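You operate a simulated robot arm through the tools that you are given. There is no shell and no other tool. Be economical: measure what you need, move in short steps, check, and stop when the job is done.

You run a simulated robot arm. Do the job below in one go: nothing can be reset, and whatever is moved stays where it is left.

JOB
Put some things from the cupboard top away. At the end: the green soap from the cupboard top is in the green drawer; the blue duster from the cupboard top is in the green drawer; whatever was shut is shut again. Leave all else as you found it, and nothing knocked over (what rides in a drawer may roll over).
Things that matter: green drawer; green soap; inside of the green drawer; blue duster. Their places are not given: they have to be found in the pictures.

The check looks at the end state, three seconds after you hand in, the way a careful person would. Anything else that was tipped, shoved, dropped, spilled or broken makes it a failure.

ROBOT AND FRAMES
A 6-joint arm with a two-finger parallel gripper, fixed in place. Base frame: the origin is at the foot of the arm, x ahead of it, y to its left, z up. Lengths are in mm, angles in degrees, forces in N, time in s.
With the tool pointing down near the work surface it reaches from about 240 to 640 mm from the base axis. Its first joint turns from -66.0 to 66.0 degrees. Payload 2.7 kg.
Tool frame: the origin (TCP) lies between the finger pads and is the grasp point; the fingertips stand 23 mm ahead of it; z points along the fingers, y is the line along which they close. Largest opening 94 mm; finger width 38, thickness 10; the body of the gripper, 54 by 96 mm, starts 39 mm behind the TCP.
Orientation is that of the tool frame in the base frame, as a unit quaternion [x, y, z, w]. With the fingers straight down and closing along the base's y, the tool's x points along the base's -x, its y along +y and its z along -z.

CONTROLS
- The arm moves only by the tool play_rows. Its argument "motion" is one flat list of numbers, 7 for each row, row after row: the shift along the tool's x, y, z in units of 400 mm (1.0 is 400 mm), then the turn, a rotation vector about the tool's x, y, z in units of 60 degrees (1.0 is 60 degrees), then the opening, from 0 (shut) to 1 (fully open). In form: [x, y, z, wx, wy, wz, grip, x, y, z, wx, wy, wz, grip, ...]. A call has 1 to 8 rows; each row is the pose to reach, as a shift and turn from the pose commanded when the call began, along the tool's axes at that moment. A call with a number of a shift or a turn outside -1 to 1 is refused whole. Each row takes 0.2 s and may step no farther than 50 mm and 8.6 degrees from the row before; otherwise, or with a gripper value out of range, the whole call is refused. A pose out of reach is approached as far as the arm can. The call stops where the force on the tool passes 40 N (or 10 N more than at its start, if that is more) or the arm is blocked; 0.2 s more then pass. The fingers move at their own pace (about 45 mm/s each) and stop on an object; they squeeze with about 20 N. The grip force told is the motor's: it shows also when the fingers shut on nothing. Time passes only in rows, and 0.2 s behind the last, so rows that repeat a pose let the fingers close. It gives the time, the measured TCP pose, the force on the tool (base axes), the opening and the grip force at its end, in the units of the frame above (readings bear some noise).
- Cameras (640 x 400 px; columns grow to the right, rows downward): "scene" is fixed at [82.1, -441.1, 1397.5]; the picture's right is [0.69, -0.72, 0.00], its down [-0.45, -0.43, -0.79] and it looks along [0.57, 0.54, -0.62] (base axes); focal length 304 px, centre (320, 200). "wrist" rides on the gripper at [-39, 0, -44] in the tool frame; the picture's right is [0.00, -1.00, 0.00], its down [0.97, 0.00, -0.24] and it looks along [0.24, 0.00, 0.97] (tool axes); focal length 218 px, centre (320, 200).
- capture(camera): a new picture of that camera. It takes no simulated time.
- pixel_to_xyz(camera, pixels): for up to 12 pixels [column, row] of the newest picture of that camera ("zoom" is the newest enlarged one), the place [x, y, z] in the base frame of the surface seen there, good to about 2 mm. It takes no simulated time.
- inspect(camera, box): a new picture of the part [left, top, right, bottom] of that camera's present view, enlarged. It takes no simulated time.
- close_job(): hands the job in; it is judged then, once.

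Go step by step. Measure first, check grasps and placings, and put right what went wrong. The budget is 80 turns and 38 pictures, counting those below and the enlarged ones. Unless the task says otherwise, let go and move clear before handing in, and close with one line.

The tools are called as name(argument=value, ...) on one line, values as JSON. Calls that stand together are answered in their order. play_rows: Moves the arm, as the interface text tells. Its arguments: {"type":"object","properties":{"motion":{"type":"array","items":{"type":"number"}}},"required":["motion"]} The other tools are called the same way: capture (camera) takes a picture; pixel_to_xyz (camera, pixels) gives the place of the surface under pixels of a picture; inspect (camera, box) takes an enlarged picture of a part of a camera's view; close_job () hands the job in.

At the start:

```text
clock: 0.0
eef_pos: [381.6, 106.3, 1171.6]
tcp_rot: [-0.001, 1.0, 0.0, 0.0]
force: [0.8, 0.8, 1.2]
width: 94.0
grasp_force: 0.0
```

scene: 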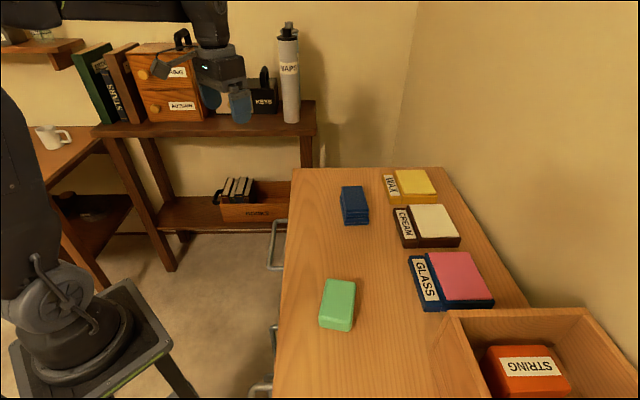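
wrist: 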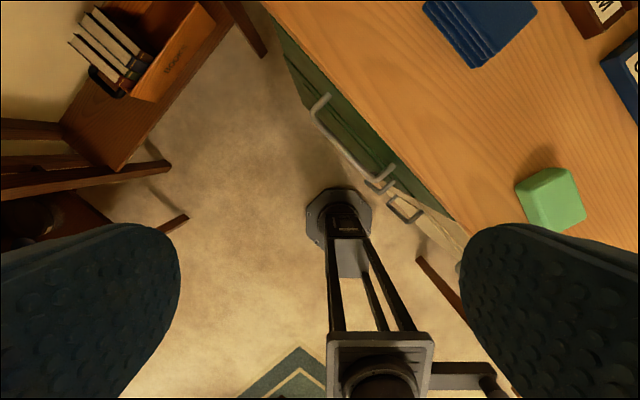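

The soap shows at scene (337,300), the duster at (355,203), and the green drawer front with handles is seen in the wrist picture around (340,140). I measure these first.

pixel_to_xyz(camera="scene", pixels=[[337, 292], [325, 283], [354, 284], [351, 318], [320, 316], [342, 188], [364, 187], [368, 212], [345, 213], [293, 170], [278, 390], [275, 245]])

pixel_to_xyz(camera="wrist", pixels=[[323, 98], [315, 112], [350, 152], [385, 178], [392, 168], [378, 186], [405, 210], [290, 60], [330, 110], [300, 90], [345, 125], [440, 230]])

inspect(camera="wrist", box=[240, 0, 480, 260])

```text
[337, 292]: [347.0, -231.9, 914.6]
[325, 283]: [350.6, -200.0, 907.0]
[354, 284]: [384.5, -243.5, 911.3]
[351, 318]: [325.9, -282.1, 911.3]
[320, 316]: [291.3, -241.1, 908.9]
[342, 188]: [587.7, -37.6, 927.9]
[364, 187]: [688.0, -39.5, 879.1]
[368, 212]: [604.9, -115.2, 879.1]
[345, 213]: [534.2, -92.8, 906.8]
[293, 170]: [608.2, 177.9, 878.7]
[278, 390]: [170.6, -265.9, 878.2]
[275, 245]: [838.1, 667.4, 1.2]
```

```text
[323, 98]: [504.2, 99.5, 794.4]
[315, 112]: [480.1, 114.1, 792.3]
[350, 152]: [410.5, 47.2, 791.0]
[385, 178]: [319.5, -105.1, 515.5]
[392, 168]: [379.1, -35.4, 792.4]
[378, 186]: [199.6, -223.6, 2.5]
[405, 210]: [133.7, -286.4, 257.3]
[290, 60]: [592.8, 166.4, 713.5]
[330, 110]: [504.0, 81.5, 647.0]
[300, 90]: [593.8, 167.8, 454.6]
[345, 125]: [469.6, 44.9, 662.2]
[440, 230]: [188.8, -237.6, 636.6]
```

```text
1.54 times, centred on (360, 130) of wrist
```

zoom: 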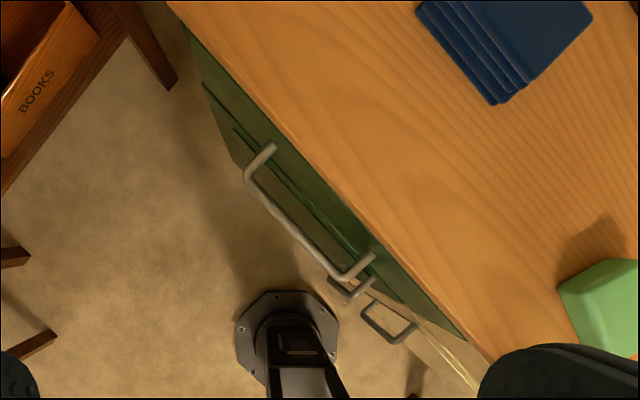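

The top edge runs at 45 degrees and the handle bar lies at about (420,52,792). I check the front, look closer at the scene objects, and start by turning the tool 45 degrees so it closes across the handle.

inspect(camera="scene", box=[240, 160, 520, 400])

play_rows(motion=[0, 0, 0.05, 0, 0, -0.13, 0.5, 0.02, 0, 0.12, 0, 0, -0.26, 0.5, 0.04, 0, 0.2, 0, 0, -0.39, 0.5, 0.06, 0.02, 0.28, 0, 0, -0.52, 0.5, 0.08, 0.04, 0.35, 0, 0, -0.64, 0.5, 0.1, 0.06, 0.38, 0, 0, -0.75, 0.5])

capture(camera="wrist")

```text
1.67 times, centred on (380, 280) of scene
```

zoom: 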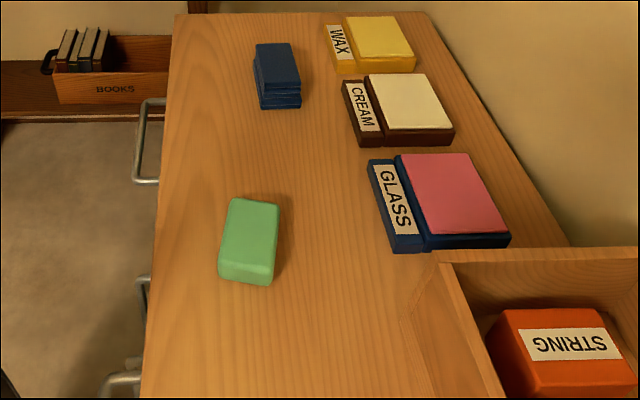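

```text
clock: 1.4
eef_pos: [340.8, 130.3, 1022.7]
tcp_rot: [-0.385, 0.923, 0.0, 0.0]
force: [0.9, -0.5, -0.5]
width: 46.7
grasp_force: 0.1
```

```text
33 pictures are left
```

wrist: 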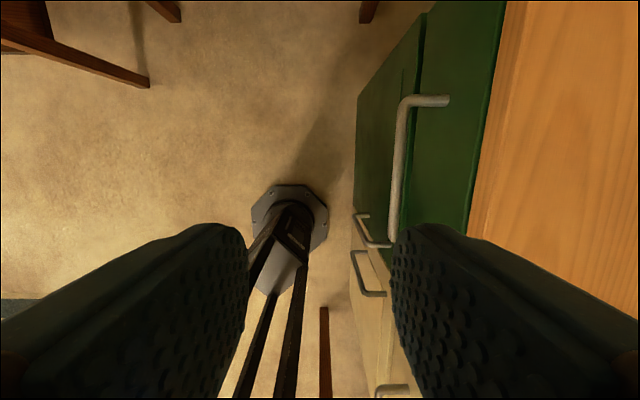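

The tool is turned 45 degrees and stands at d≈332 in line with the handle centre. Next I tilt it toward the front, watching the reach.

play_rows(motion=[0, 0, 0, 0.125, 0, 0, 0.5, 0, 0, 0, 0.25, 0, 0, 0.5, 0, 0, 0, 0.375, 0, 0, 0.5, 0, 0, 0, 0.5, 0, 0, 0.5, 0, 0, 0, 0.625, 0, 0, 0.5, 0, 0, 0, 0.75, 0, 0, 0.5, 0, 0, 0, 0.875, 0, 0, 0.5, 0, 0, 0, 1, 0, 0, 0.5])

capture(camera="wrist")

capture(camera="scene")

```text
clock: 3.2
eef_pos: [340.7, 130.5, 1021.1]
tcp_rot: [-0.332, 0.799, -0.462, 0.193]
force: [-0.5, -0.3, 0.4]
width: 47.0
grasp_force: 0.0
```

```text
32 pictures are left
```

wrist: 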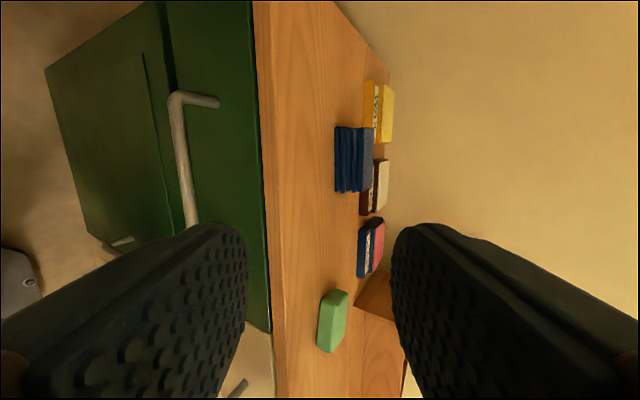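

```text
31 pictures are left
```

scene: 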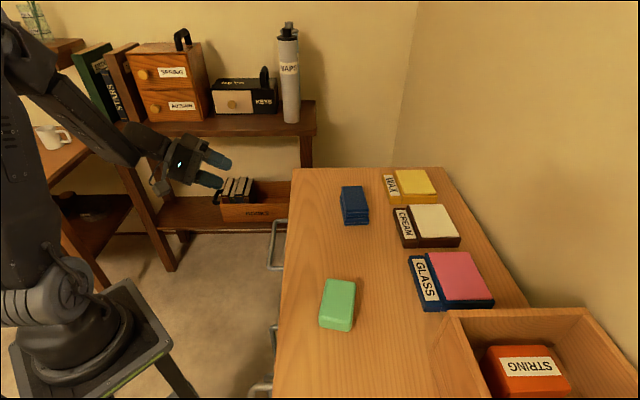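

The 60-degree tilt is reached easily; the handle shows at wrist (180,150). I measure the front and handle from here.

pixel_to_xyz(camera="wrist", pixels=[[177, 130], [187, 200], [174, 98], [213, 103], [250, 50], [262, 150], [230, 150], [168, 60], [155, 60], [150, 150], [255, 100], [266, 325]])

inspect(camera="wrist", box=[30, 0, 290, 350])

```text
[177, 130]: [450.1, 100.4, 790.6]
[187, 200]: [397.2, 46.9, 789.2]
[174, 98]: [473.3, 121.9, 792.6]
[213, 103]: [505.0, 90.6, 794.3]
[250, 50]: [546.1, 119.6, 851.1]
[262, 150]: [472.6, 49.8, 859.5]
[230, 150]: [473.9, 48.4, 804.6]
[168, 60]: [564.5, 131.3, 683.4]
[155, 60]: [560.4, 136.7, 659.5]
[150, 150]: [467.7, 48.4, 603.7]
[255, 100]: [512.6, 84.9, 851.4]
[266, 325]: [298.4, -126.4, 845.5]
```

```text
1.14 times, centred on (160, 175) of wrist
```

zoom: 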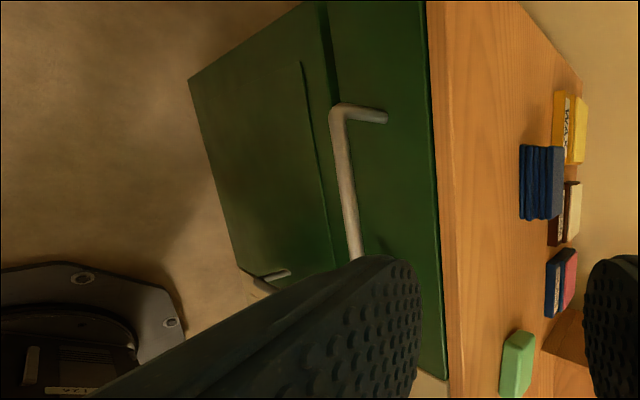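

The drawer front is the plane n=-300 (n=(-.707,.707)), the bar centre about n=-251, z≈788, d=332. I finish the tilt to level.

play_rows(motion=[0, 0, 0, 0.125, 0, 0, 0.6, 0, 0, 0, 0.25, 0, 0, 0.6, 0, 0, 0, 0.375, 0, 0, 0.6, 0, 0, 0, 0.5, 0, 0, 0.6])

play_rows(motion=[0, 0.1, 0, 0, 0, 0, 0.6, 0, 0.2, 0, 0, 0, 0, 0.6, 0, 0.3, 0, 0, 0, 0, 0.6, 0, 0.4, 0, 0, 0, 0, 0.6, 0, 0.5, 0, 0, 0, 0, 0.6, 0, 0.58, 0, 0, 0, 0, 0.6])

capture(camera="wrist")

```text
clock: 4.2
eef_pos: [341.7, 131.1, 1021.1]
tcp_rot: [-0.271, 0.653, -0.653, 0.272]
force: [0.1, 0.4, 0.3]
width: 56.5
grasp_force: 0.1
```

```text
clock: 5.6
eef_pos: [340.4, 128.6, 786.7]
tcp_rot: [-0.27, 0.654, -0.653, 0.272]
force: [0.0, -0.3, 0.8]
width: 56.5
grasp_force: 0.1
```

```text
29 pictures are left
```

wrist: 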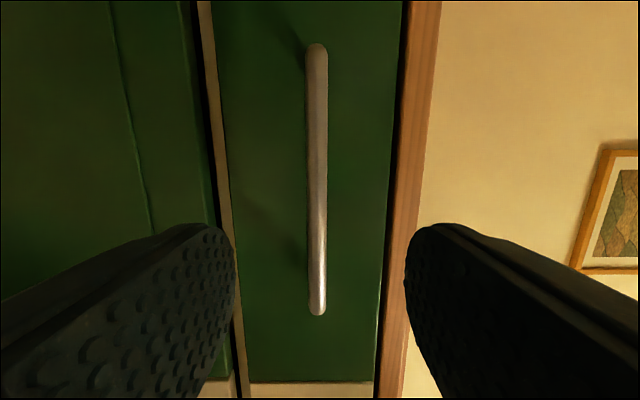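

The tool is level at z=787 with the bar in the middle at column 317. I go forward 100 mm and close on it.

play_rows(motion=[0, 0, 0.1, 0, 0, 0, 0.6, 0, 0, 0.19, 0, 0, 0, 0.6, 0, 0, 0.25, 0, 0, 0, 0.6, 0, 0, 0.25, 0, 0, 0, 0, 0, 0, 0.25, 0, 0, 0, 0, 0, 0, 0.25, 0, 0, 0, 0, 0, 0, 0.25, 0, 0, 0, 0])

```text
clock: 7.1
eef_pos: [410.4, 62.1, 785.4]
tcp_rot: [-0.275, 0.658, -0.647, 0.27]
force: [3.5, 3.5, -10.3]
width: 13.9
grasp_force: 19.9
stopped in row 7: the force on the tool passed its limit (the readings are from after the stop); the commanded pose is now the measured one
```

The fingers hold the bar (13.9 mm). I pull gently outward.

play_rows(motion=[0, 0, -0.03, 0, 0, 0, 0, 0, 0, -0.07, 0, 0, 0, 0, 0, 0, -0.12, 0, 0, 0, 0, 0, 0, -0.17, 0, 0, 0, 0, 0, 0, -0.22, 0, 0, 0, 0, 0, 0, -0.27, 0, 0, 0, 0])

capture(camera="scene")

```text
clock: 8.5
eef_pos: [336.0, 135.5, 785.6]
tcp_rot: [-0.278, 0.66, -0.644, 0.268]
force: [-0.7, 0.8, -3.4]
width: 13.7
grasp_force: 45.4
stopped in row 6: the force on the tool passed its limit (the readings are from after the stop); the commanded pose is now the measured one
```

```text
28 pictures are left
```

scene: 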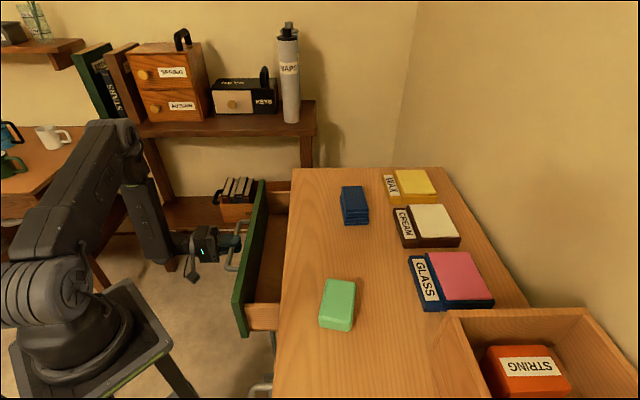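

The drawer is open about 105 mm (scene (265,250)). I pull about 80 mm more for room.

play_rows(motion=[0, 0, -0.03, 0, 0, 0, 0, 0, 0, -0.06, 0, 0, 0, 0, 0, 0, -0.1, 0, 0, 0, 0, 0, 0, -0.14, 0, 0, 0, 0, 0, 0, -0.18, 0, 0, 0, 0, 0, 0, -0.2, 0, 0, 0, 0, 0, 0, -0.21, 0, 0, 0, 0])

capture(camera="scene")

```text
clock: 10.1
eef_pos: [289.3, 183.6, 785.1]
tcp_rot: [-0.277, 0.66, -0.647, 0.263]
force: [-22.8, -21.2, -23.2]
width: 13.7
grasp_force: 44.9
out of reach, approached as far as the arm can: row 5, 6, 7
```

```text
27 pictures are left
```

scene: 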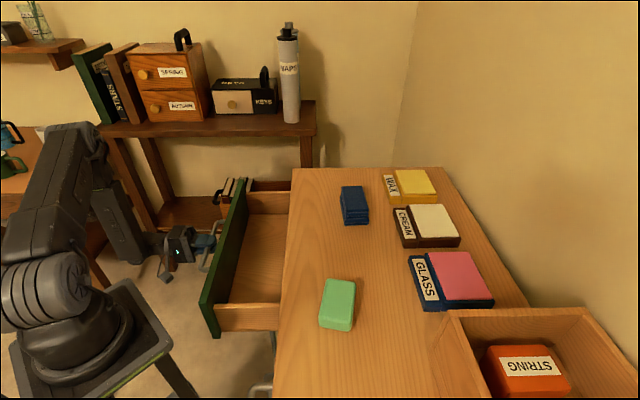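

The drawer is open about 170 mm, with base joint limit reached. I release the bar, holding in place.

play_rows(motion=[0, 0, 0, 0, 0, 0, 0.45, 0, 0, 0, 0, 0, 0, 0.45, 0, 0, 0, 0, 0, 0, 0.45])

```text
clock: 10.9
eef_pos: [292.5, 186.0, 786.0]
tcp_rot: [-0.277, 0.659, -0.645, 0.269]
force: [0.5, 0.4, 0.3]
width: 42.2
grasp_force: 0.0
```

Released cleanly (force near zero). I tilt the gripper up about the bar by 45 degrees, so that it can leave upward and outward.

play_rows(motion=[0, 0, 0, -0.125, 0, 0, 0.45, 0, 0, 0, -0.25, 0, 0, 0.45, 0, 0, 0, -0.375, 0, 0, 0.45, 0, 0, 0, -0.5, 0, 0, 0.45, 0, 0, 0, -0.625, 0, 0, 0.45, 0, 0, 0, -0.75, 0, 0, 0.45])

```text
clock: 12.3
eef_pos: [293.2, 186.2, 787.4]
tcp_rot: [-0.358, 0.857, -0.342, 0.142]
force: [-0.7, 0.4, -0.2]
width: 42.3
grasp_force: 0.0
```

Tilted without contact. I withdraw along the fingers, then rise.

play_rows(motion=[0, 0, -0.08, 0, 0, 0, 0.45, 0, 0, -0.16, 0, 0, 0, 0.45, 0, -0.08, -0.24, 0, 0, 0, 0.45, 0, -0.16, -0.32, 0, 0, 0, 0.45, 0, -0.24, -0.4, 0, 0, 0, 0.45, 0, -0.32, -0.48, 0, 0, 0, 0.45, 0, -0.4, -0.56, 0, 0, 0, 0.45])

play_rows(motion=[0, 0, 0, -0.125, 0, 0, 0.9, 0, 0, 0, -0.25, 0, 0, 0.9, 0, 0, 0, -0.375, 0, 0, 0.9, 0, 0, 0, -0.5, 0, 0, 0.9, 0, 0, 0, -0.625, 0, 0, 0.9, 0, 0, 0, -0.75, 0, 0, 0.9])

capture(camera="scene")

capture(camera="wrist")

```text
clock: 13.9
eef_pos: [272.8, 215.9, 1057.6]
tcp_rot: [-0.359, 0.857, -0.343, 0.14]
force: [0.5, 0.5, 0.2]
width: 42.4
grasp_force: 0.0
out of reach, approached as far as the arm can: row 5, 6, 7
```

```text
clock: 15.3
eef_pos: [271.7, 212.9, 1058.7]
tcp_rot: [-0.386, 0.922, 0.012, -0.006]
force: [0.3, 0.0, 0.5]
width: 84.7
grasp_force: 0.1
```

```text
26 pictures are left
```

scene: 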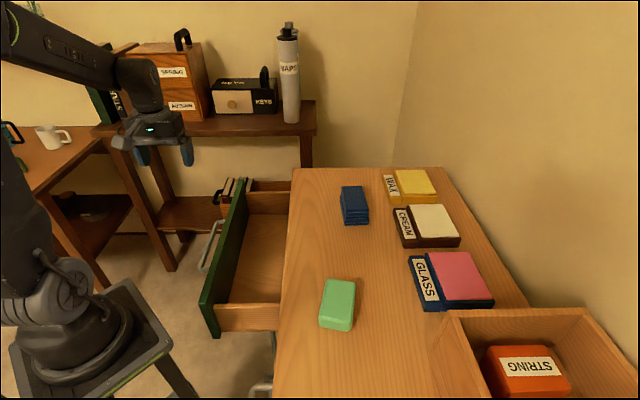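

```text
25 pictures are left
```

wrist: 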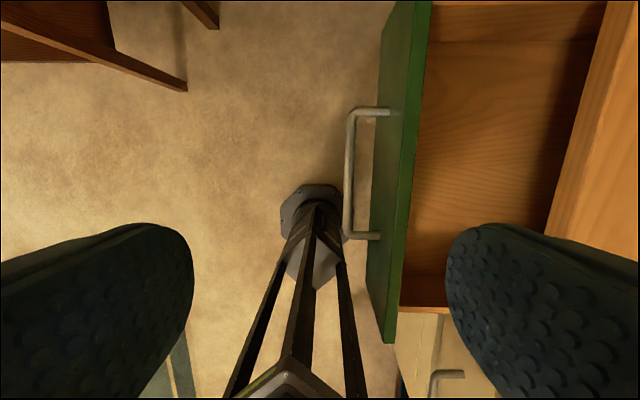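

The drawer interior shows at wrist (500,150) and scene (262,240). I measure the inside and refine the soap and duster.

pixel_to_xyz(camera="wrist", pixels=[[500, 150], [430, 150], [425, 20], [550, 200], [590, 50], [420, 290], [405, 302], [440, 304], [400, 200], [430, 8]])

pixel_to_xyz(camera="scene", pixels=[[262, 250], [250, 295], [270, 200], [225, 305], [275, 305], [350, 195], [360, 195], [352, 210], [362, 212], [345, 190], [362, 187], [342, 205]])

inspect(camera="scene", box=[310, 170, 400, 340])

```text
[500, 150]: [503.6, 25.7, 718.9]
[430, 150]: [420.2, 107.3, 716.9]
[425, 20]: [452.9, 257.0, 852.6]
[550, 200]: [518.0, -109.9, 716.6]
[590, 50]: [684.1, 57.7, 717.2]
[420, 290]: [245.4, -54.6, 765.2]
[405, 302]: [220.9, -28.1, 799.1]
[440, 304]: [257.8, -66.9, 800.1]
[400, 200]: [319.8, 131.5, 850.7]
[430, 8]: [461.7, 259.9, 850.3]
```

```text
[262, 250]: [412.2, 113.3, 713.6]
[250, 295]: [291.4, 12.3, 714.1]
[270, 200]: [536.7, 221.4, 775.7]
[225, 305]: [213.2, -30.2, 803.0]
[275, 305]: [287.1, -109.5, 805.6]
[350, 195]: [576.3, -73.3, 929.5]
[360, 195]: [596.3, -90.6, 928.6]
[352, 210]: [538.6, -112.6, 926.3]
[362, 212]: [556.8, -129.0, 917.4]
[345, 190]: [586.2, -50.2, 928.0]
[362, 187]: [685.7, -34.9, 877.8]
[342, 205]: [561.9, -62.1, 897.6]
```

```text
2.35 times, centred on (355, 255) of scene
```

zoom: 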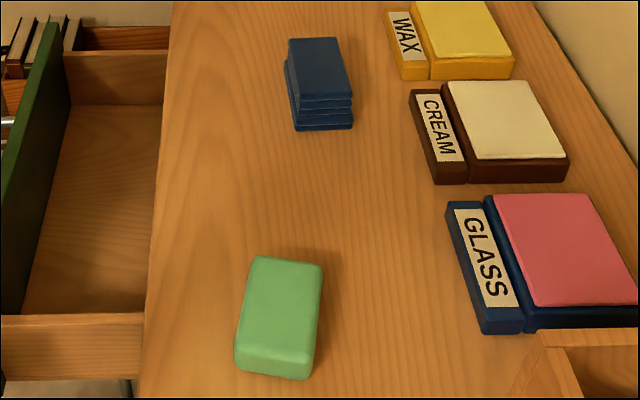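

The drawer floor is at z=717 and it is open and empty between n=-150 and -300. Soap centre is about (338,-241), top 914; I go over toward it high.

play_rows(motion=[0.069, -0.092, 0, 0, 0, 0, 0.9, 0.138, -0.184, 0, 0, 0, 0, 0.9, 0.206, -0.276, 0, 0, 0, 0, 0.9, 0.275, -0.368, 0, 0, 0, 0, 0.9, 0.344, -0.46, 0, 0, 0, 0, 0.9, 0.413, -0.551, 0, 0, 0, 0, 0.9, 0.481, -0.643, 0, 0, 0, 0, 0.9, 0.55, -0.735, 0, 0, 0, 0, 0.9])

capture(camera="wrist")

```text
clock: 17.1
eef_pos: [325.8, -152.2, 1054.7]
tcp_rot: [-0.386, 0.923, 0.011, -0.005]
force: [0.1, 0.1, 0.6]
width: 84.7
grasp_force: 0.0
```

```text
23 pictures are left
```

wrist: 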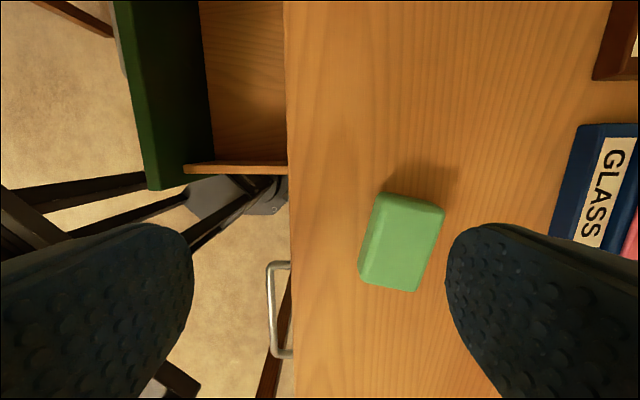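

The soap is clearly seen at wrist (402,243). I measure its outline from here.

pixel_to_xyz(camera="wrist", pixels=[[386, 197], [440, 210], [415, 287], [364, 272], [402, 243], [412, 203], [428, 250], [375, 235], [390, 282]])

```text
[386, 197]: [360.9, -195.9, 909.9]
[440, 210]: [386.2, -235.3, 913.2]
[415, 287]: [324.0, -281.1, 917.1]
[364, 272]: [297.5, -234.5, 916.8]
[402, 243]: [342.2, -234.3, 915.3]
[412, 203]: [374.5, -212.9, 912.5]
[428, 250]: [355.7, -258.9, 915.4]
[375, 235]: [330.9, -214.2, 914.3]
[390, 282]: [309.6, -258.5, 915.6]
```

The soap centre is (342,-237), its short side along yaw 33 degrees. I align above it and go down to z≈1000.

play_rows(motion=[0.041, -0.059, 0.02, 0.01, 0, 0.07, 0.9, 0.082, -0.118, 0.06, 0.023, 0, 0.14, 0.9, 0.1225, -0.1775, 0.135, 0.023, 0, 0.207, 0.9])

capture(camera="wrist")

```text
clock: 17.9
eef_pos: [338.9, -234.8, 998.9]
tcp_rot: [-0.283, 0.959, -0.002, -0.002]
force: [-0.3, -0.7, -0.3]
width: 84.6
grasp_force: 0.0
```

```text
22 pictures are left
```

wrist: 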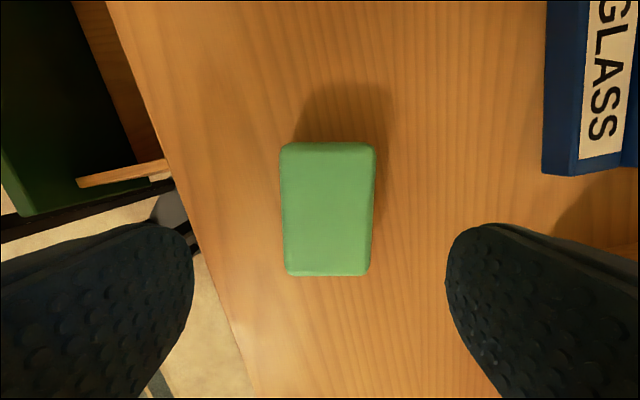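

Aligned, soap square between the fingers at column 328. I descend to z≈906 and close.

play_rows(motion=[-0.004, -0.008, 0.1, 0, 0, 0, 0.9, -0.004, -0.008, 0.18, 0, 0, 0, 0.9, -0.004, -0.008, 0.23, 0, 0, 0, 0.9, -0.004, -0.008, 0.23, 0, 0, 0, 0.3, -0.004, -0.008, 0.23, 0, 0, 0, 0.3, -0.004, -0.008, 0.23, 0, 0, 0, 0.3])

```text
clock: 19.3
eef_pos: [344.1, -236.4, 906.1]
tcp_rot: [-0.283, 0.959, -0.001, -0.003]
force: [-0.3, 0.2, 0.4]
width: 59.7
grasp_force: 19.9
```

Soap held at 59.7 mm with 20 N. I lift it and carry it over the drawer, turning back to 45 degrees.

play_rows(motion=[0, 0, -0.1, 0, 0, 0, 0.3, 0, 0, -0.2, 0, 0, 0, 0.3, -0.054, 0.093, -0.2, 0, 0, -0.035, 0.3, -0.108, 0.186, -0.2, 0, 0, -0.07, 0.3, -0.1625, 0.279, -0.2, 0, 0, -0.105, 0.3, -0.217, 0.372, -0.2, 0, 0, -0.14, 0.3, -0.271, 0.465, -0.2, 0, 0, -0.17, 0.3, -0.325, 0.557, -0.2, 0, 0, -0.2, 0.3])

capture(camera="wrist")

capture(camera="scene")

```text
clock: 21.1
eef_pos: [334.3, 23.7, 982.5]
tcp_rot: [-0.382, 0.924, -0.001, -0.002]
force: [0.4, 0.8, 0.3]
width: 27.9
grasp_force: 0.0
```

```text
21 pictures are left
```

wrist: 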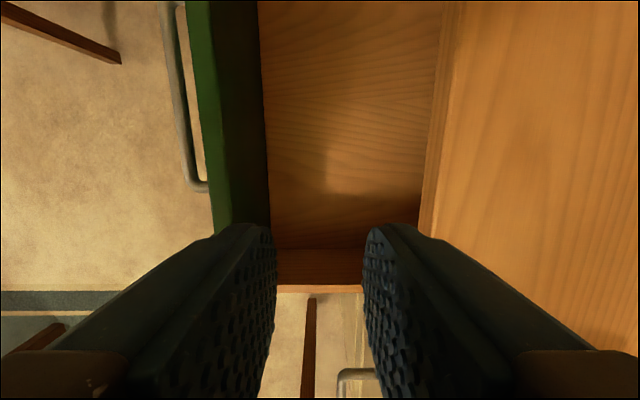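

```text
20 pictures are left
```

scene: 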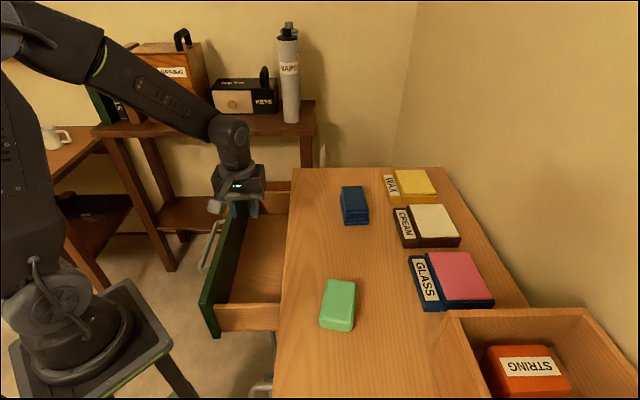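

The soap slipped out: width fell to 27.9 and it still lies at scene (338,303). I return above it, this time to grasp with full squeeze and lift slowly.

play_rows(motion=[0.06, -0.085, 0, 0, 0, 0.04, 0.9, 0.115, -0.17, 0, 0, 0, 0.08, 0.9, 0.17, -0.26, 0, 0, 0, 0.12, 0.9, 0.23, -0.35, 0, 0, 0, 0.16, 0.9, 0.28, -0.43, 0, 0, 0, 0.2, 0.9, 0.31, -0.475, 0, 0, 0, 0.2, 0.9])

capture(camera="wrist")

```text
clock: 22.5
eef_pos: [378.8, -200.5, 986.4]
tcp_rot: [-0.283, 0.959, -0.001, -0.003]
force: [-0.4, 0.3, 0.4]
width: 84.4
grasp_force: 0.1
```

```text
19 pictures are left
```

wrist: 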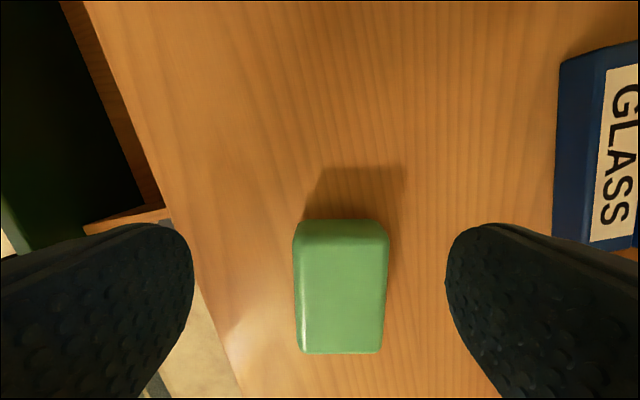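

pixel_to_xyz(camera="wrist", pixels=[[302, 245], [383, 245], [378, 345], [306, 345], [342, 295], [345, 250], [345, 340], [340, 222]])

```text
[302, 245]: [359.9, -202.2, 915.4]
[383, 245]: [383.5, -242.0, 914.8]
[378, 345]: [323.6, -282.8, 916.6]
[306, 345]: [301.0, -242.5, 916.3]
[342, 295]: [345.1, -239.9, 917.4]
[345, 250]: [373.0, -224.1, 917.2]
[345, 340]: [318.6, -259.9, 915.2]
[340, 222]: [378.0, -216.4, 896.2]
```

The soap centre is now (343,-241), same heading. I move over, go down to z≈903, and squeeze fully.

play_rows(motion=[0.07, -0.02, 0, 0, 0, 0, 0.9, 0.131, -0.0375, 0.02, 0, 0, 0, 0.9, 0.131, -0.0375, 0.12, 0, 0, 0, 0.9, 0.131, -0.0375, 0.206, 0, 0, 0, 0.9, 0.131, -0.0375, 0.206, 0, 0, 0, 0, 0.131, -0.0375, 0.206, 0, 0, 0, 0, 0.131, -0.0375, 0.206, 0, 0, 0, 0, 0.131, -0.0375, 0.206, 0, 0, 0, 0])

play_rows(motion=[0, 0, -0.01, 0, 0, 0, 0, 0, 0, -0.03, 0, 0, 0, 0, 0, 0, -0.05, 0, 0, 0, 0, 0, 0, -0.08, 0, 0, 0, 0])

capture(camera="wrist")

```text
clock: 24.3
eef_pos: [343.6, -241.9, 904.3]
tcp_rot: [-0.283, 0.959, 0.0, -0.004]
force: [-0.6, -0.8, -0.3]
width: 59.5
grasp_force: 19.7
```

```text
clock: 25.3
eef_pos: [343.0, -243.5, 933.4]
tcp_rot: [-0.283, 0.959, -0.001, -0.004]
force: [-1.0, 0.5, -1.9]
width: 60.1
grasp_force: 19.8
```

```text
18 pictures are left
```

wrist: 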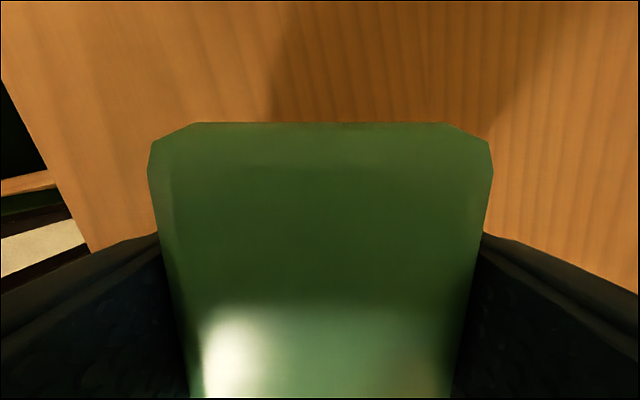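

The soap is up and held at 60 mm. I lift gently further and check it stays.

play_rows(motion=[0, 0, -0.03, 0, 0, 0, 0, 0, 0, -0.06, 0, 0, 0, 0, 0, 0, -0.09, 0, 0, 0, 0, 0, 0, -0.12, 0, 0, 0, 0])

inspect(camera="scene", box=[260, 180, 420, 340])

```text
clock: 26.3
eef_pos: [342.3, -244.0, 980.4]
tcp_rot: [-0.283, 0.959, -0.001, -0.004]
force: [0.0, 0.1, -2.4]
width: 59.8
grasp_force: 20.0
```

```text
2.50 times, centred on (340, 260) of scene
```

zoom: 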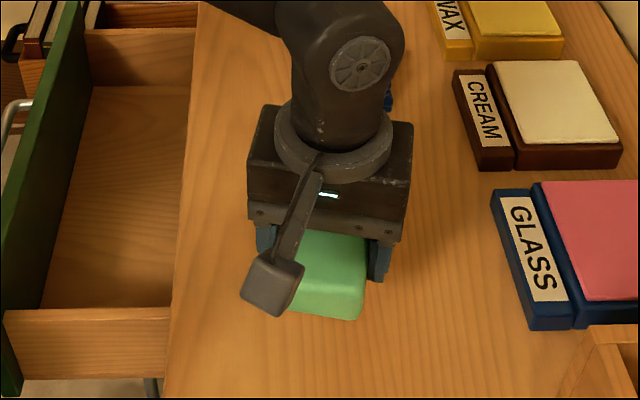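

The soap hangs level in the fingers. I carry it slowly over the drawer.

play_rows(motion=[-0.02, 0.034, 0, 0, 0, -0.01, 0, -0.06, 0.1, 0, 0, 0, -0.04, 0, -0.11, 0.185, 0, 0, 0, -0.07, 0, -0.165, 0.278, 0, 0, 0, -0.1, 0, -0.22, 0.37, 0, 0, 0, -0.13, 0, -0.275, 0.463, 0, 0, 0, -0.16, 0, -0.32, 0.54, 0, 0, 0, -0.19, 0, -0.34, 0.572, 0, 0, 0, -0.2, 0])

capture(camera="wrist")

```text
clock: 28.1
eef_pos: [333.7, 22.6, 983.4]
tcp_rot: [-0.382, 0.924, -0.001, -0.003]
force: [-0.2, -0.1, -1.7]
width: 60.1
grasp_force: 20.0
```

```text
16 pictures are left
```

wrist: 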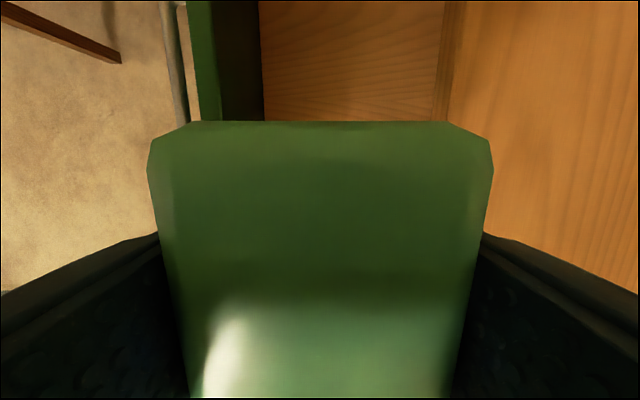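

Soap still held at 60 mm, over n=-220, d=252, clear of panel and cupboard edge. I lower it to z≈746.

play_rows(motion=[0, 0, 0.07, 0, 0, 0, 0, 0, 0, 0.16, 0, 0, 0, 0, 0, 0, 0.25, 0, 0, 0, 0, 0, 0, 0.34, 0, 0, 0, 0, 0, 0, 0.43, 0, 0, 0, 0, 0, 0, 0.51, 0, 0, 0, 0, 0, 0, 0.57, 0, 0, 0, 0, 0, 0, 0.593, 0, 0, 0, 0])

```text
clock: 29.9
eef_pos: [333.2, 22.0, 745.9]
tcp_rot: [-0.382, 0.924, -0.002, -0.002]
force: [0.2, -0.3, -2.6]
width: 60.0
grasp_force: 20.4
```

Down at z=746 without contact; I open and rise straight up.

play_rows(motion=[0, 0, 0, 0, 0, 0, 0.85, 0, 0, 0, 0, 0, 0, 0.85, 0, 0, -0.1, 0, 0, 0, 0.85, 0, 0, -0.22, 0, 0, 0, 0.85, 0, 0, -0.34, 0, 0, 0, 0.85, 0, 0, -0.46, 0, 0, 0, 0.85, 0, 0, -0.58, 0, 0, 0, 0.85, 0, 0, -0.68, 0, 0, 0, 0.85])

capture(camera="wrist")

```text
clock: 31.7
eef_pos: [337.0, 23.2, 1013.6]
tcp_rot: [-0.382, 0.924, -0.001, -0.003]
force: [-0.3, -0.1, 0.8]
width: 79.9
grasp_force: 0.0
```

```text
15 pictures are left
```

wrist: 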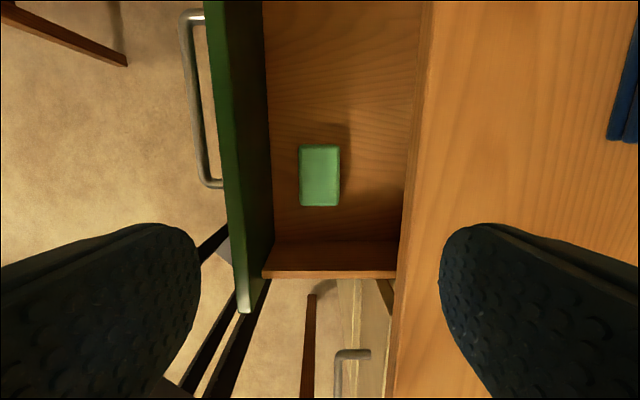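

The soap lies in the drawer (wrist (319,175)). I go over toward the duster at about (570,-85) for a close look.

play_rows(motion=[-0.037, -0.086, -0.03, 0, 0, 0, 0.9, -0.074, -0.172, -0.03, 0, 0, 0, 0.9, -0.11, -0.258, -0.03, 0, 0, 0, 0.9, -0.147, -0.344, -0.03, 0, 0, 0, 0.9, -0.184, -0.43, -0.03, 0, 0, 0, 0.9, -0.22, -0.515, -0.03, 0, 0, 0, 0.9])

capture(camera="wrist")

```text
clock: 33.1
eef_pos: [541.3, -61.1, 1029.3]
tcp_rot: [-0.382, 0.924, -0.001, -0.003]
force: [0.7, 0.4, -0.4]
width: 84.8
grasp_force: 0.1
```

```text
14 pictures are left
```

wrist: 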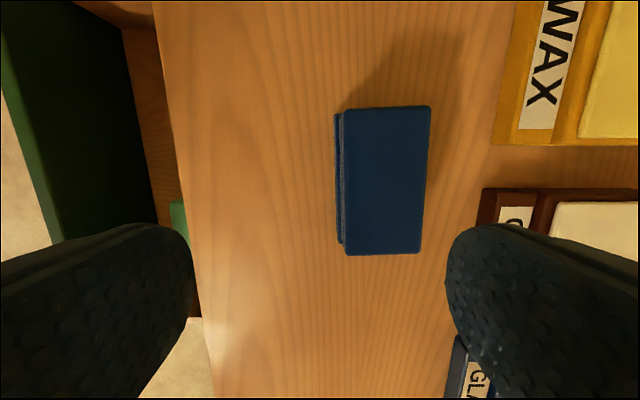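

pixel_to_xyz(camera="wrist", pixels=[[347, 114], [427, 110], [417, 250], [348, 250], [385, 180], [338, 180], [337, 120], [338, 238], [335, 200], [480, 200]])

inspect(camera="wrist", box=[300, 80, 460, 270])

```text
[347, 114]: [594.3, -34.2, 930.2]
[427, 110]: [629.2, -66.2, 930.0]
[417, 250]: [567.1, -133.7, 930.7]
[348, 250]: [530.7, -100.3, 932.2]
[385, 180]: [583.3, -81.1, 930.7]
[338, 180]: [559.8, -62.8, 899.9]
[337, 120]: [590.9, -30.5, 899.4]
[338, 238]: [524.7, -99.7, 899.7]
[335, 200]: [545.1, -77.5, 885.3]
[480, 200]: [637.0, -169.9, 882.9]
```

```text
2.11 times, centred on (380, 175) of wrist
```

zoom: 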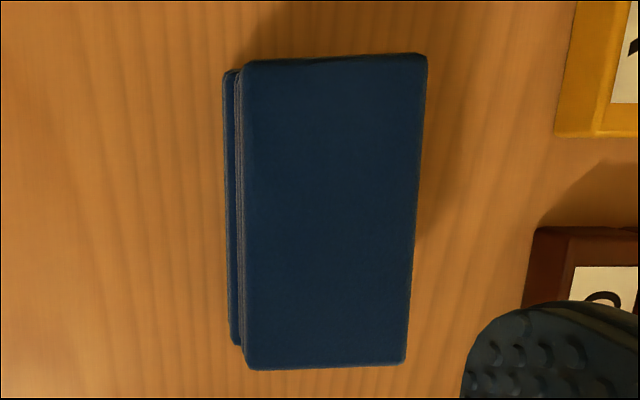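

The duster is 93×48 mm, top 931, centre about (579,-82), yaw 47 degrees. I align, descend to z≈906 and squeeze.

play_rows(motion=[-0.028, -0.102, 0, 0, 0, -0.035, 0.9, -0.028, -0.102, 0.1, 0, 0, -0.035, 0.9, -0.028, -0.102, 0.2, 0, 0, -0.035, 0.9, -0.028, -0.102, 0.27, 0, 0, -0.035, 0.9, -0.028, -0.102, 0.308, 0, 0, -0.035, 0.9])

play_rows(motion=[0, 0, 0, 0, 0, 0, 0, 0, 0, 0, 0, 0, 0, 0, 0, 0, 0, 0, 0, 0, 0, 0, 0, 0, 0, 0, 0, 0, 0, 0, -0.01, 0, 0, 0, 0, 0, 0, -0.03, 0, 0, 0, 0, 0, 0, -0.05, 0, 0, 0, 0, 0, 0, -0.07, 0, 0, 0, 0])

capture(camera="scene")

```text
clock: 34.3
eef_pos: [576.5, -80.9, 903.6]
tcp_rot: [-0.399, 0.917, -0.002, -0.003]
force: [0.1, -0.1, -1.5]
width: 84.6
grasp_force: 0.0
```

```text
clock: 36.1
eef_pos: [575.6, -81.4, 933.0]
tcp_rot: [-0.399, 0.917, -0.002, -0.003]
force: [-0.2, -0.1, -1.2]
width: 61.9
grasp_force: 19.9
```

```text
12 pictures are left
```

scene: 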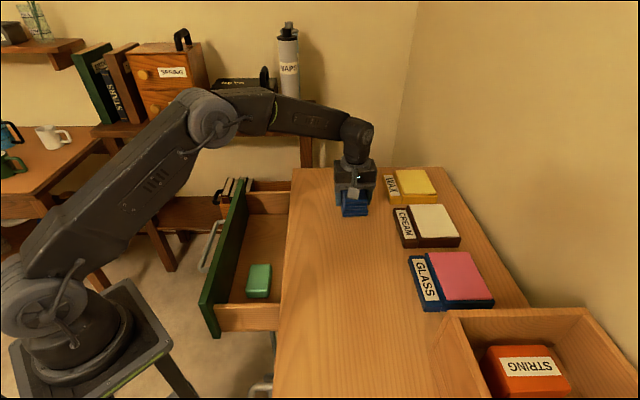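

The duster is in the gripper (61.9 mm, scene (353,205)). I lift further slowly.

play_rows(motion=[0, 0, -0.03, 0, 0, 0, 0, 0, 0, -0.06, 0, 0, 0, 0, 0, 0, -0.1, 0, 0, 0, 0, 0, 0, -0.14, 0, 0, 0, 0])

inspect(camera="scene", box=[290, 130, 430, 260])

```text
clock: 37.1
eef_pos: [577.3, -81.1, 990.4]
tcp_rot: [-0.398, 0.917, -0.001, -0.002]
force: [-0.6, 0.1, -0.2]
width: 61.5
grasp_force: 20.1
```

```text
3.08 times, centred on (360, 195) of scene
```

zoom: 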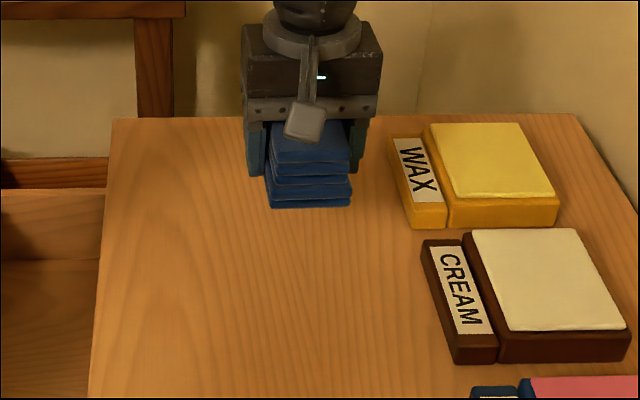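

All layers are held. I carry it slowly over the drawer at d=380, away from the soap.

play_rows(motion=[-0.006, 0.04, 0, 0, 0, 0.005, 0, -0.017, 0.11, 0, 0, 0, 0.01, 0, -0.031, 0.2, 0, 0, 0, 0.015, 0, -0.046, 0.3, 0, 0, 0, 0.02, 0, -0.061, 0.4, 0, 0, 0, 0.025, 0, -0.076, 0.495, 0, 0, 0, 0.03, 0, -0.087, 0.57, 0, 0, 0, 0.03, 0, -0.093, 0.606, 0, 0, 0, 0.03, 0])

capture(camera="wrist")

```text
clock: 38.9
eef_pos: [423.9, 110.5, 987.7]
tcp_rot: [-0.385, 0.923, -0.001, -0.002]
force: [0.4, 0.0, -0.8]
width: 61.7
grasp_force: 19.9
```

```text
10 pictures are left
```

wrist: 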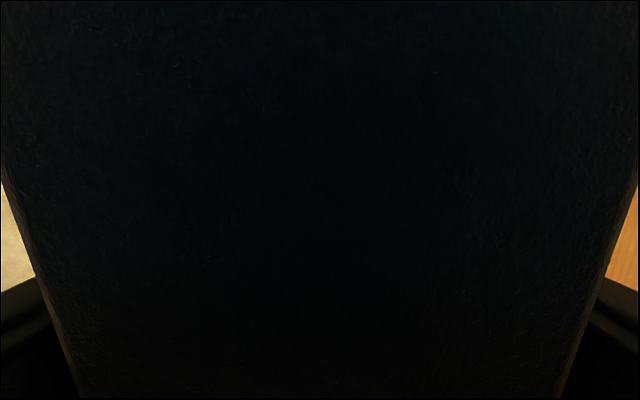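

Held at n=-222, d=378. I lower it to z≈746.

play_rows(motion=[0, 0, 0.07, 0, 0, 0, 0, 0, 0, 0.16, 0, 0, 0, 0, 0, 0, 0.25, 0, 0, 0, 0, 0, 0, 0.34, 0, 0, 0, 0, 0, 0, 0.43, 0, 0, 0, 0, 0, 0, 0.51, 0, 0, 0, 0, 0, 0, 0.57, 0, 0, 0, 0, 0, 0, 0.603, 0, 0, 0, 0])

play_rows(motion=[0, 0, 0, 0, 0, 0, 0.85, 0, 0, 0, 0, 0, 0, 0.85, 0, 0, -0.1, 0, 0, 0, 0.85, 0, 0, -0.22, 0, 0, 0, 0.85, 0, 0, -0.34, 0, 0, 0, 0.85, 0, 0, -0.46, 0, 0, 0, 0.85, 0, 0, -0.58, 0, 0, 0, 0.85, 0, 0, -0.68, 0, 0, 0, 0.85])

capture(camera="wrist")

```text
clock: 40.7
eef_pos: [426.2, 109.4, 746.6]
tcp_rot: [-0.385, 0.923, -0.001, -0.003]
force: [0.0, -0.2, -1.8]
width: 61.4
grasp_force: 20.2
```

```text
clock: 42.5
eef_pos: [424.4, 109.2, 1019.4]
tcp_rot: [-0.385, 0.923, -0.001, -0.003]
force: [-0.2, -0.4, 0.2]
width: 79.8
grasp_force: 0.1
```

```text
9 pictures are left
```

wrist: 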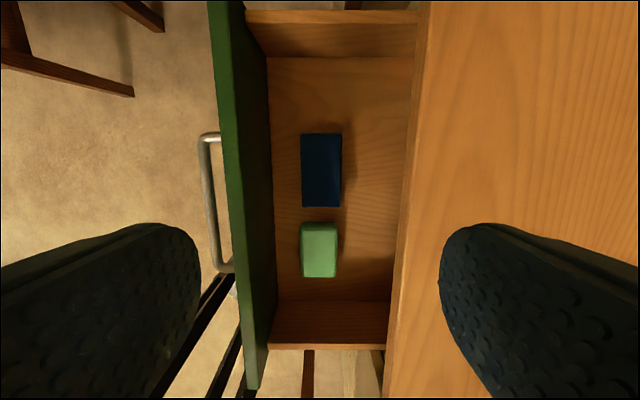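

Both items lie in the drawer (wrist (321,170) and (319,250)). Next I shut the fingers and go to the outer side of the handle, to push it shut.

play_rows(motion=[0.022, 0.094, 0, 0, 0, 0, 0, 0.044, 0.188, 0, 0, 0, 0, 0, 0.066, 0.282, 0, 0, 0, 0, 0, 0.088, 0.376, 0, 0, 0, 0, 0, 0.11, 0.47, 0, 0, 0, 0, 0, 0.11, 0.47, 0, 0, 0, 0, 0])

play_rows(motion=[0, 0, 0.1, 0, 0, 0, 0, 0, 0, 0.2, 0, 0, 0, 0, 0, 0, 0.3, 0, 0, 0, 0, 0, 0, 0.4, 0, 0, 0, 0, 0, 0, 0.5, 0, 0, 0, 0, 0, 0, 0.578, 0, 0, 0, 0])

capture(camera="wrist")

```text
clock: 43.9
eef_pos: [259.3, 212.1, 1017.0]
tcp_rot: [-0.384, 0.923, -0.001, -0.003]
force: [-0.1, 0.3, -0.7]
width: 0.1
grasp_force: 20.0
```

```text
clock: 45.3
eef_pos: [257.8, 214.6, 785.2]
tcp_rot: [-0.384, 0.923, -0.001, -0.002]
force: [-0.2, -0.2, 0.5]
width: 0.0
grasp_force: 20.0
```

```text
8 pictures are left
```

wrist: 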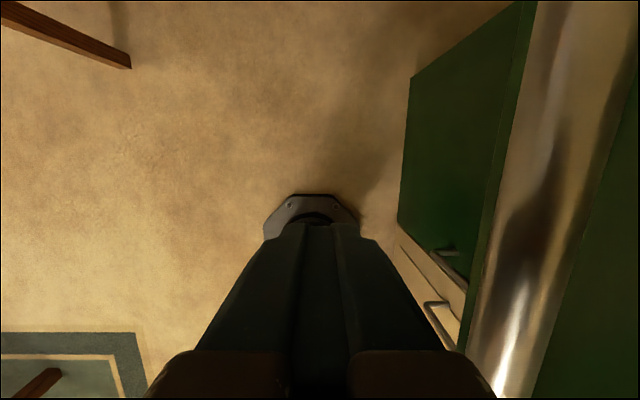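

The bar is just to the inner side of the fingers (wrist column 540). I push slowly along -n.

play_rows(motion=[0, -0.04, 0, 0, 0, 0, 0, 0, -0.09, 0, 0, 0, 0, 0, 0, -0.14, 0, 0, 0, 0, 0, 0, -0.2, 0, 0, 0, 0, 0, 0, -0.26, 0, 0, 0, 0, 0, 0, -0.32, 0, 0, 0, 0, 0, 0, -0.38, 0, 0, 0, 0, 0, 0, -0.44, 0, 0, 0, 0])

```text
refused: motion must hold 7 numbers for each row
```

The list was miscounted; I send the same push again.

play_rows(motion=[0, -0.04, 0, 0, 0, 0, 0, 0, -0.09, 0, 0, 0, 0, 0, 0, -0.14, 0, 0, 0, 0, 0, 0, -0.2, 0, 0, 0, 0, 0, 0, -0.26, 0, 0, 0, 0, 0, 0, -0.32, 0, 0, 0, 0, 0, 0, -0.38, 0, 0, 0, 0, 0, 0, -0.44, 0, 0, 0, 0, 0])

capture(camera="scene")

```text
clock: 47.1
eef_pos: [385.8, 87.9, 790.5]
tcp_rot: [-0.384, 0.923, -0.001, -0.003]
force: [-0.3, 0.5, 1.0]
width: 0.0
grasp_force: 19.7
```

```text
7 pictures are left
```

scene: 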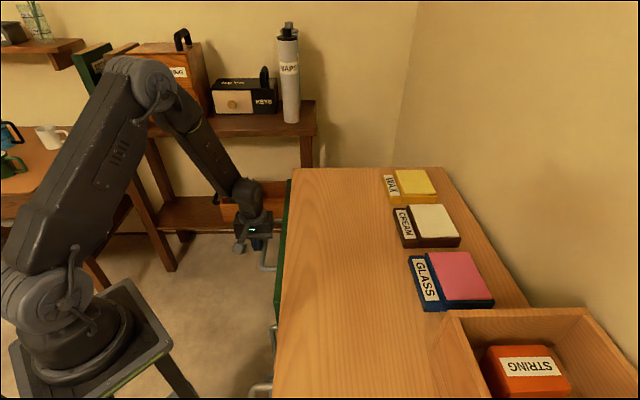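

The drawer is nearly shut (n=-211). I push the last bit until it stops.

play_rows(motion=[0, -0.02, 0, 0, 0, 0, 0, 0, -0.04, 0, 0, 0, 0, 0, 0, -0.05, 0, 0, 0, 0, 0, 0, -0.06, 0, 0, 0, 0, 0, 0, -0.07, 0, 0, 0, 0, 0, 0, -0.08, 0, 0, 0, 0, 0, 0, -0.09, 0, 0, 0, 0, 0])

inspect(camera="scene", box=[220, 160, 340, 340])

```text
clock: 48.2
eef_pos: [400.2, 72.7, 788.9]
tcp_rot: [-0.386, 0.922, 0.0, -0.007]
force: [-7.1, 7.2, 6.0]
width: 0.0
grasp_force: 20.1
stopped in row 5: the force on the tool passed its limit (the readings are from after the stop); the commanded pose is now the measured one
```

```text
2.22 times, centred on (280, 250) of scene
```

zoom: 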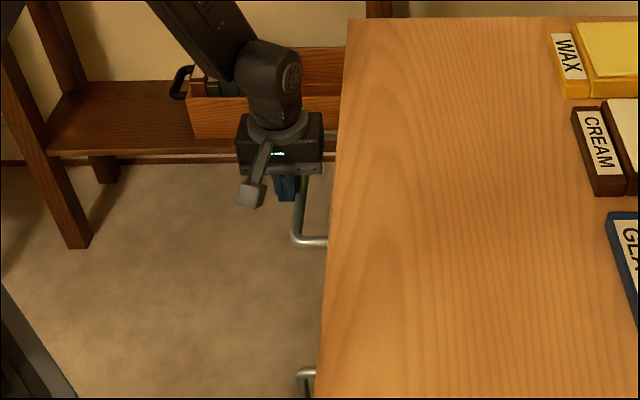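

The push ended firmly at n=-232, and the front is no longer seen beside the top edge. I back off and rise to measure the front plane again.

play_rows(motion=[0, 0.08, 0, 0, 0, 0, 0, 0, 0.18, 0, 0, 0, 0, 0, 0, 0.22, -0.1, 0, 0, 0, 0, 0, 0.22, -0.22, 0, 0, 0, 0, 0, 0.22, -0.34, 0, 0, 0, 0, 0, 0.22, -0.46, 0, 0, 0, 0, 0, 0.22, -0.58, 0, 0, 0, 0])

capture(camera="wrist")

```text
clock: 49.8
eef_pos: [340.5, 134.0, 1018.4]
tcp_rot: [-0.386, 0.923, 0.0, -0.008]
force: [0.2, -0.5, 0.0]
width: 0.2
grasp_force: 19.7
```

```text
5 pictures are left
```

wrist: 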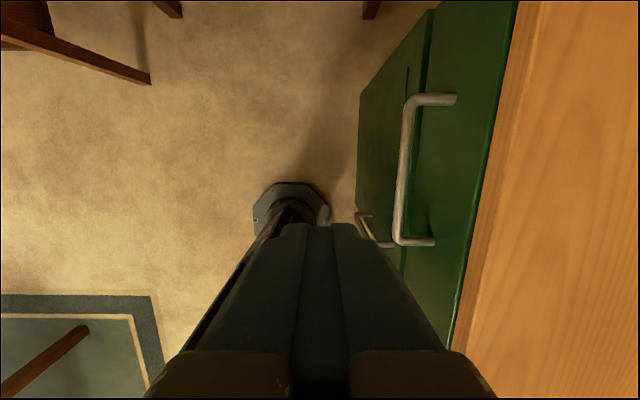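

pixel_to_xyz(camera="wrist", pixels=[[490, 100], [470, 200], [455, 280], [404, 140], [402, 200], [470, 100], [450, 200], [505, 100], [480, 220], [400, 120]])

```text
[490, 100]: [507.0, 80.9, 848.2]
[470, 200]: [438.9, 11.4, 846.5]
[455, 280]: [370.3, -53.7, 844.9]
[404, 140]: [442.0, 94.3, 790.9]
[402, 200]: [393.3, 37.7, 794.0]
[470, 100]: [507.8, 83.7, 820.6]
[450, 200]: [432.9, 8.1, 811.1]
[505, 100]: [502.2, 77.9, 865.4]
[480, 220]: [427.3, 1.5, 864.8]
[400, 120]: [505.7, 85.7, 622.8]
```

The drawer front measures n≈-300 again, the same plane as before opening. Both items are inside, the gripper is clear, and nothing else looks moved, so I hand in.

close_job()

```text
The job is handed in.
```

The green soap and the blue duster are in the green drawer, and the drawer is shut again. The first grip on the soap slipped, but it stayed on the cupboard top and the second grip held.
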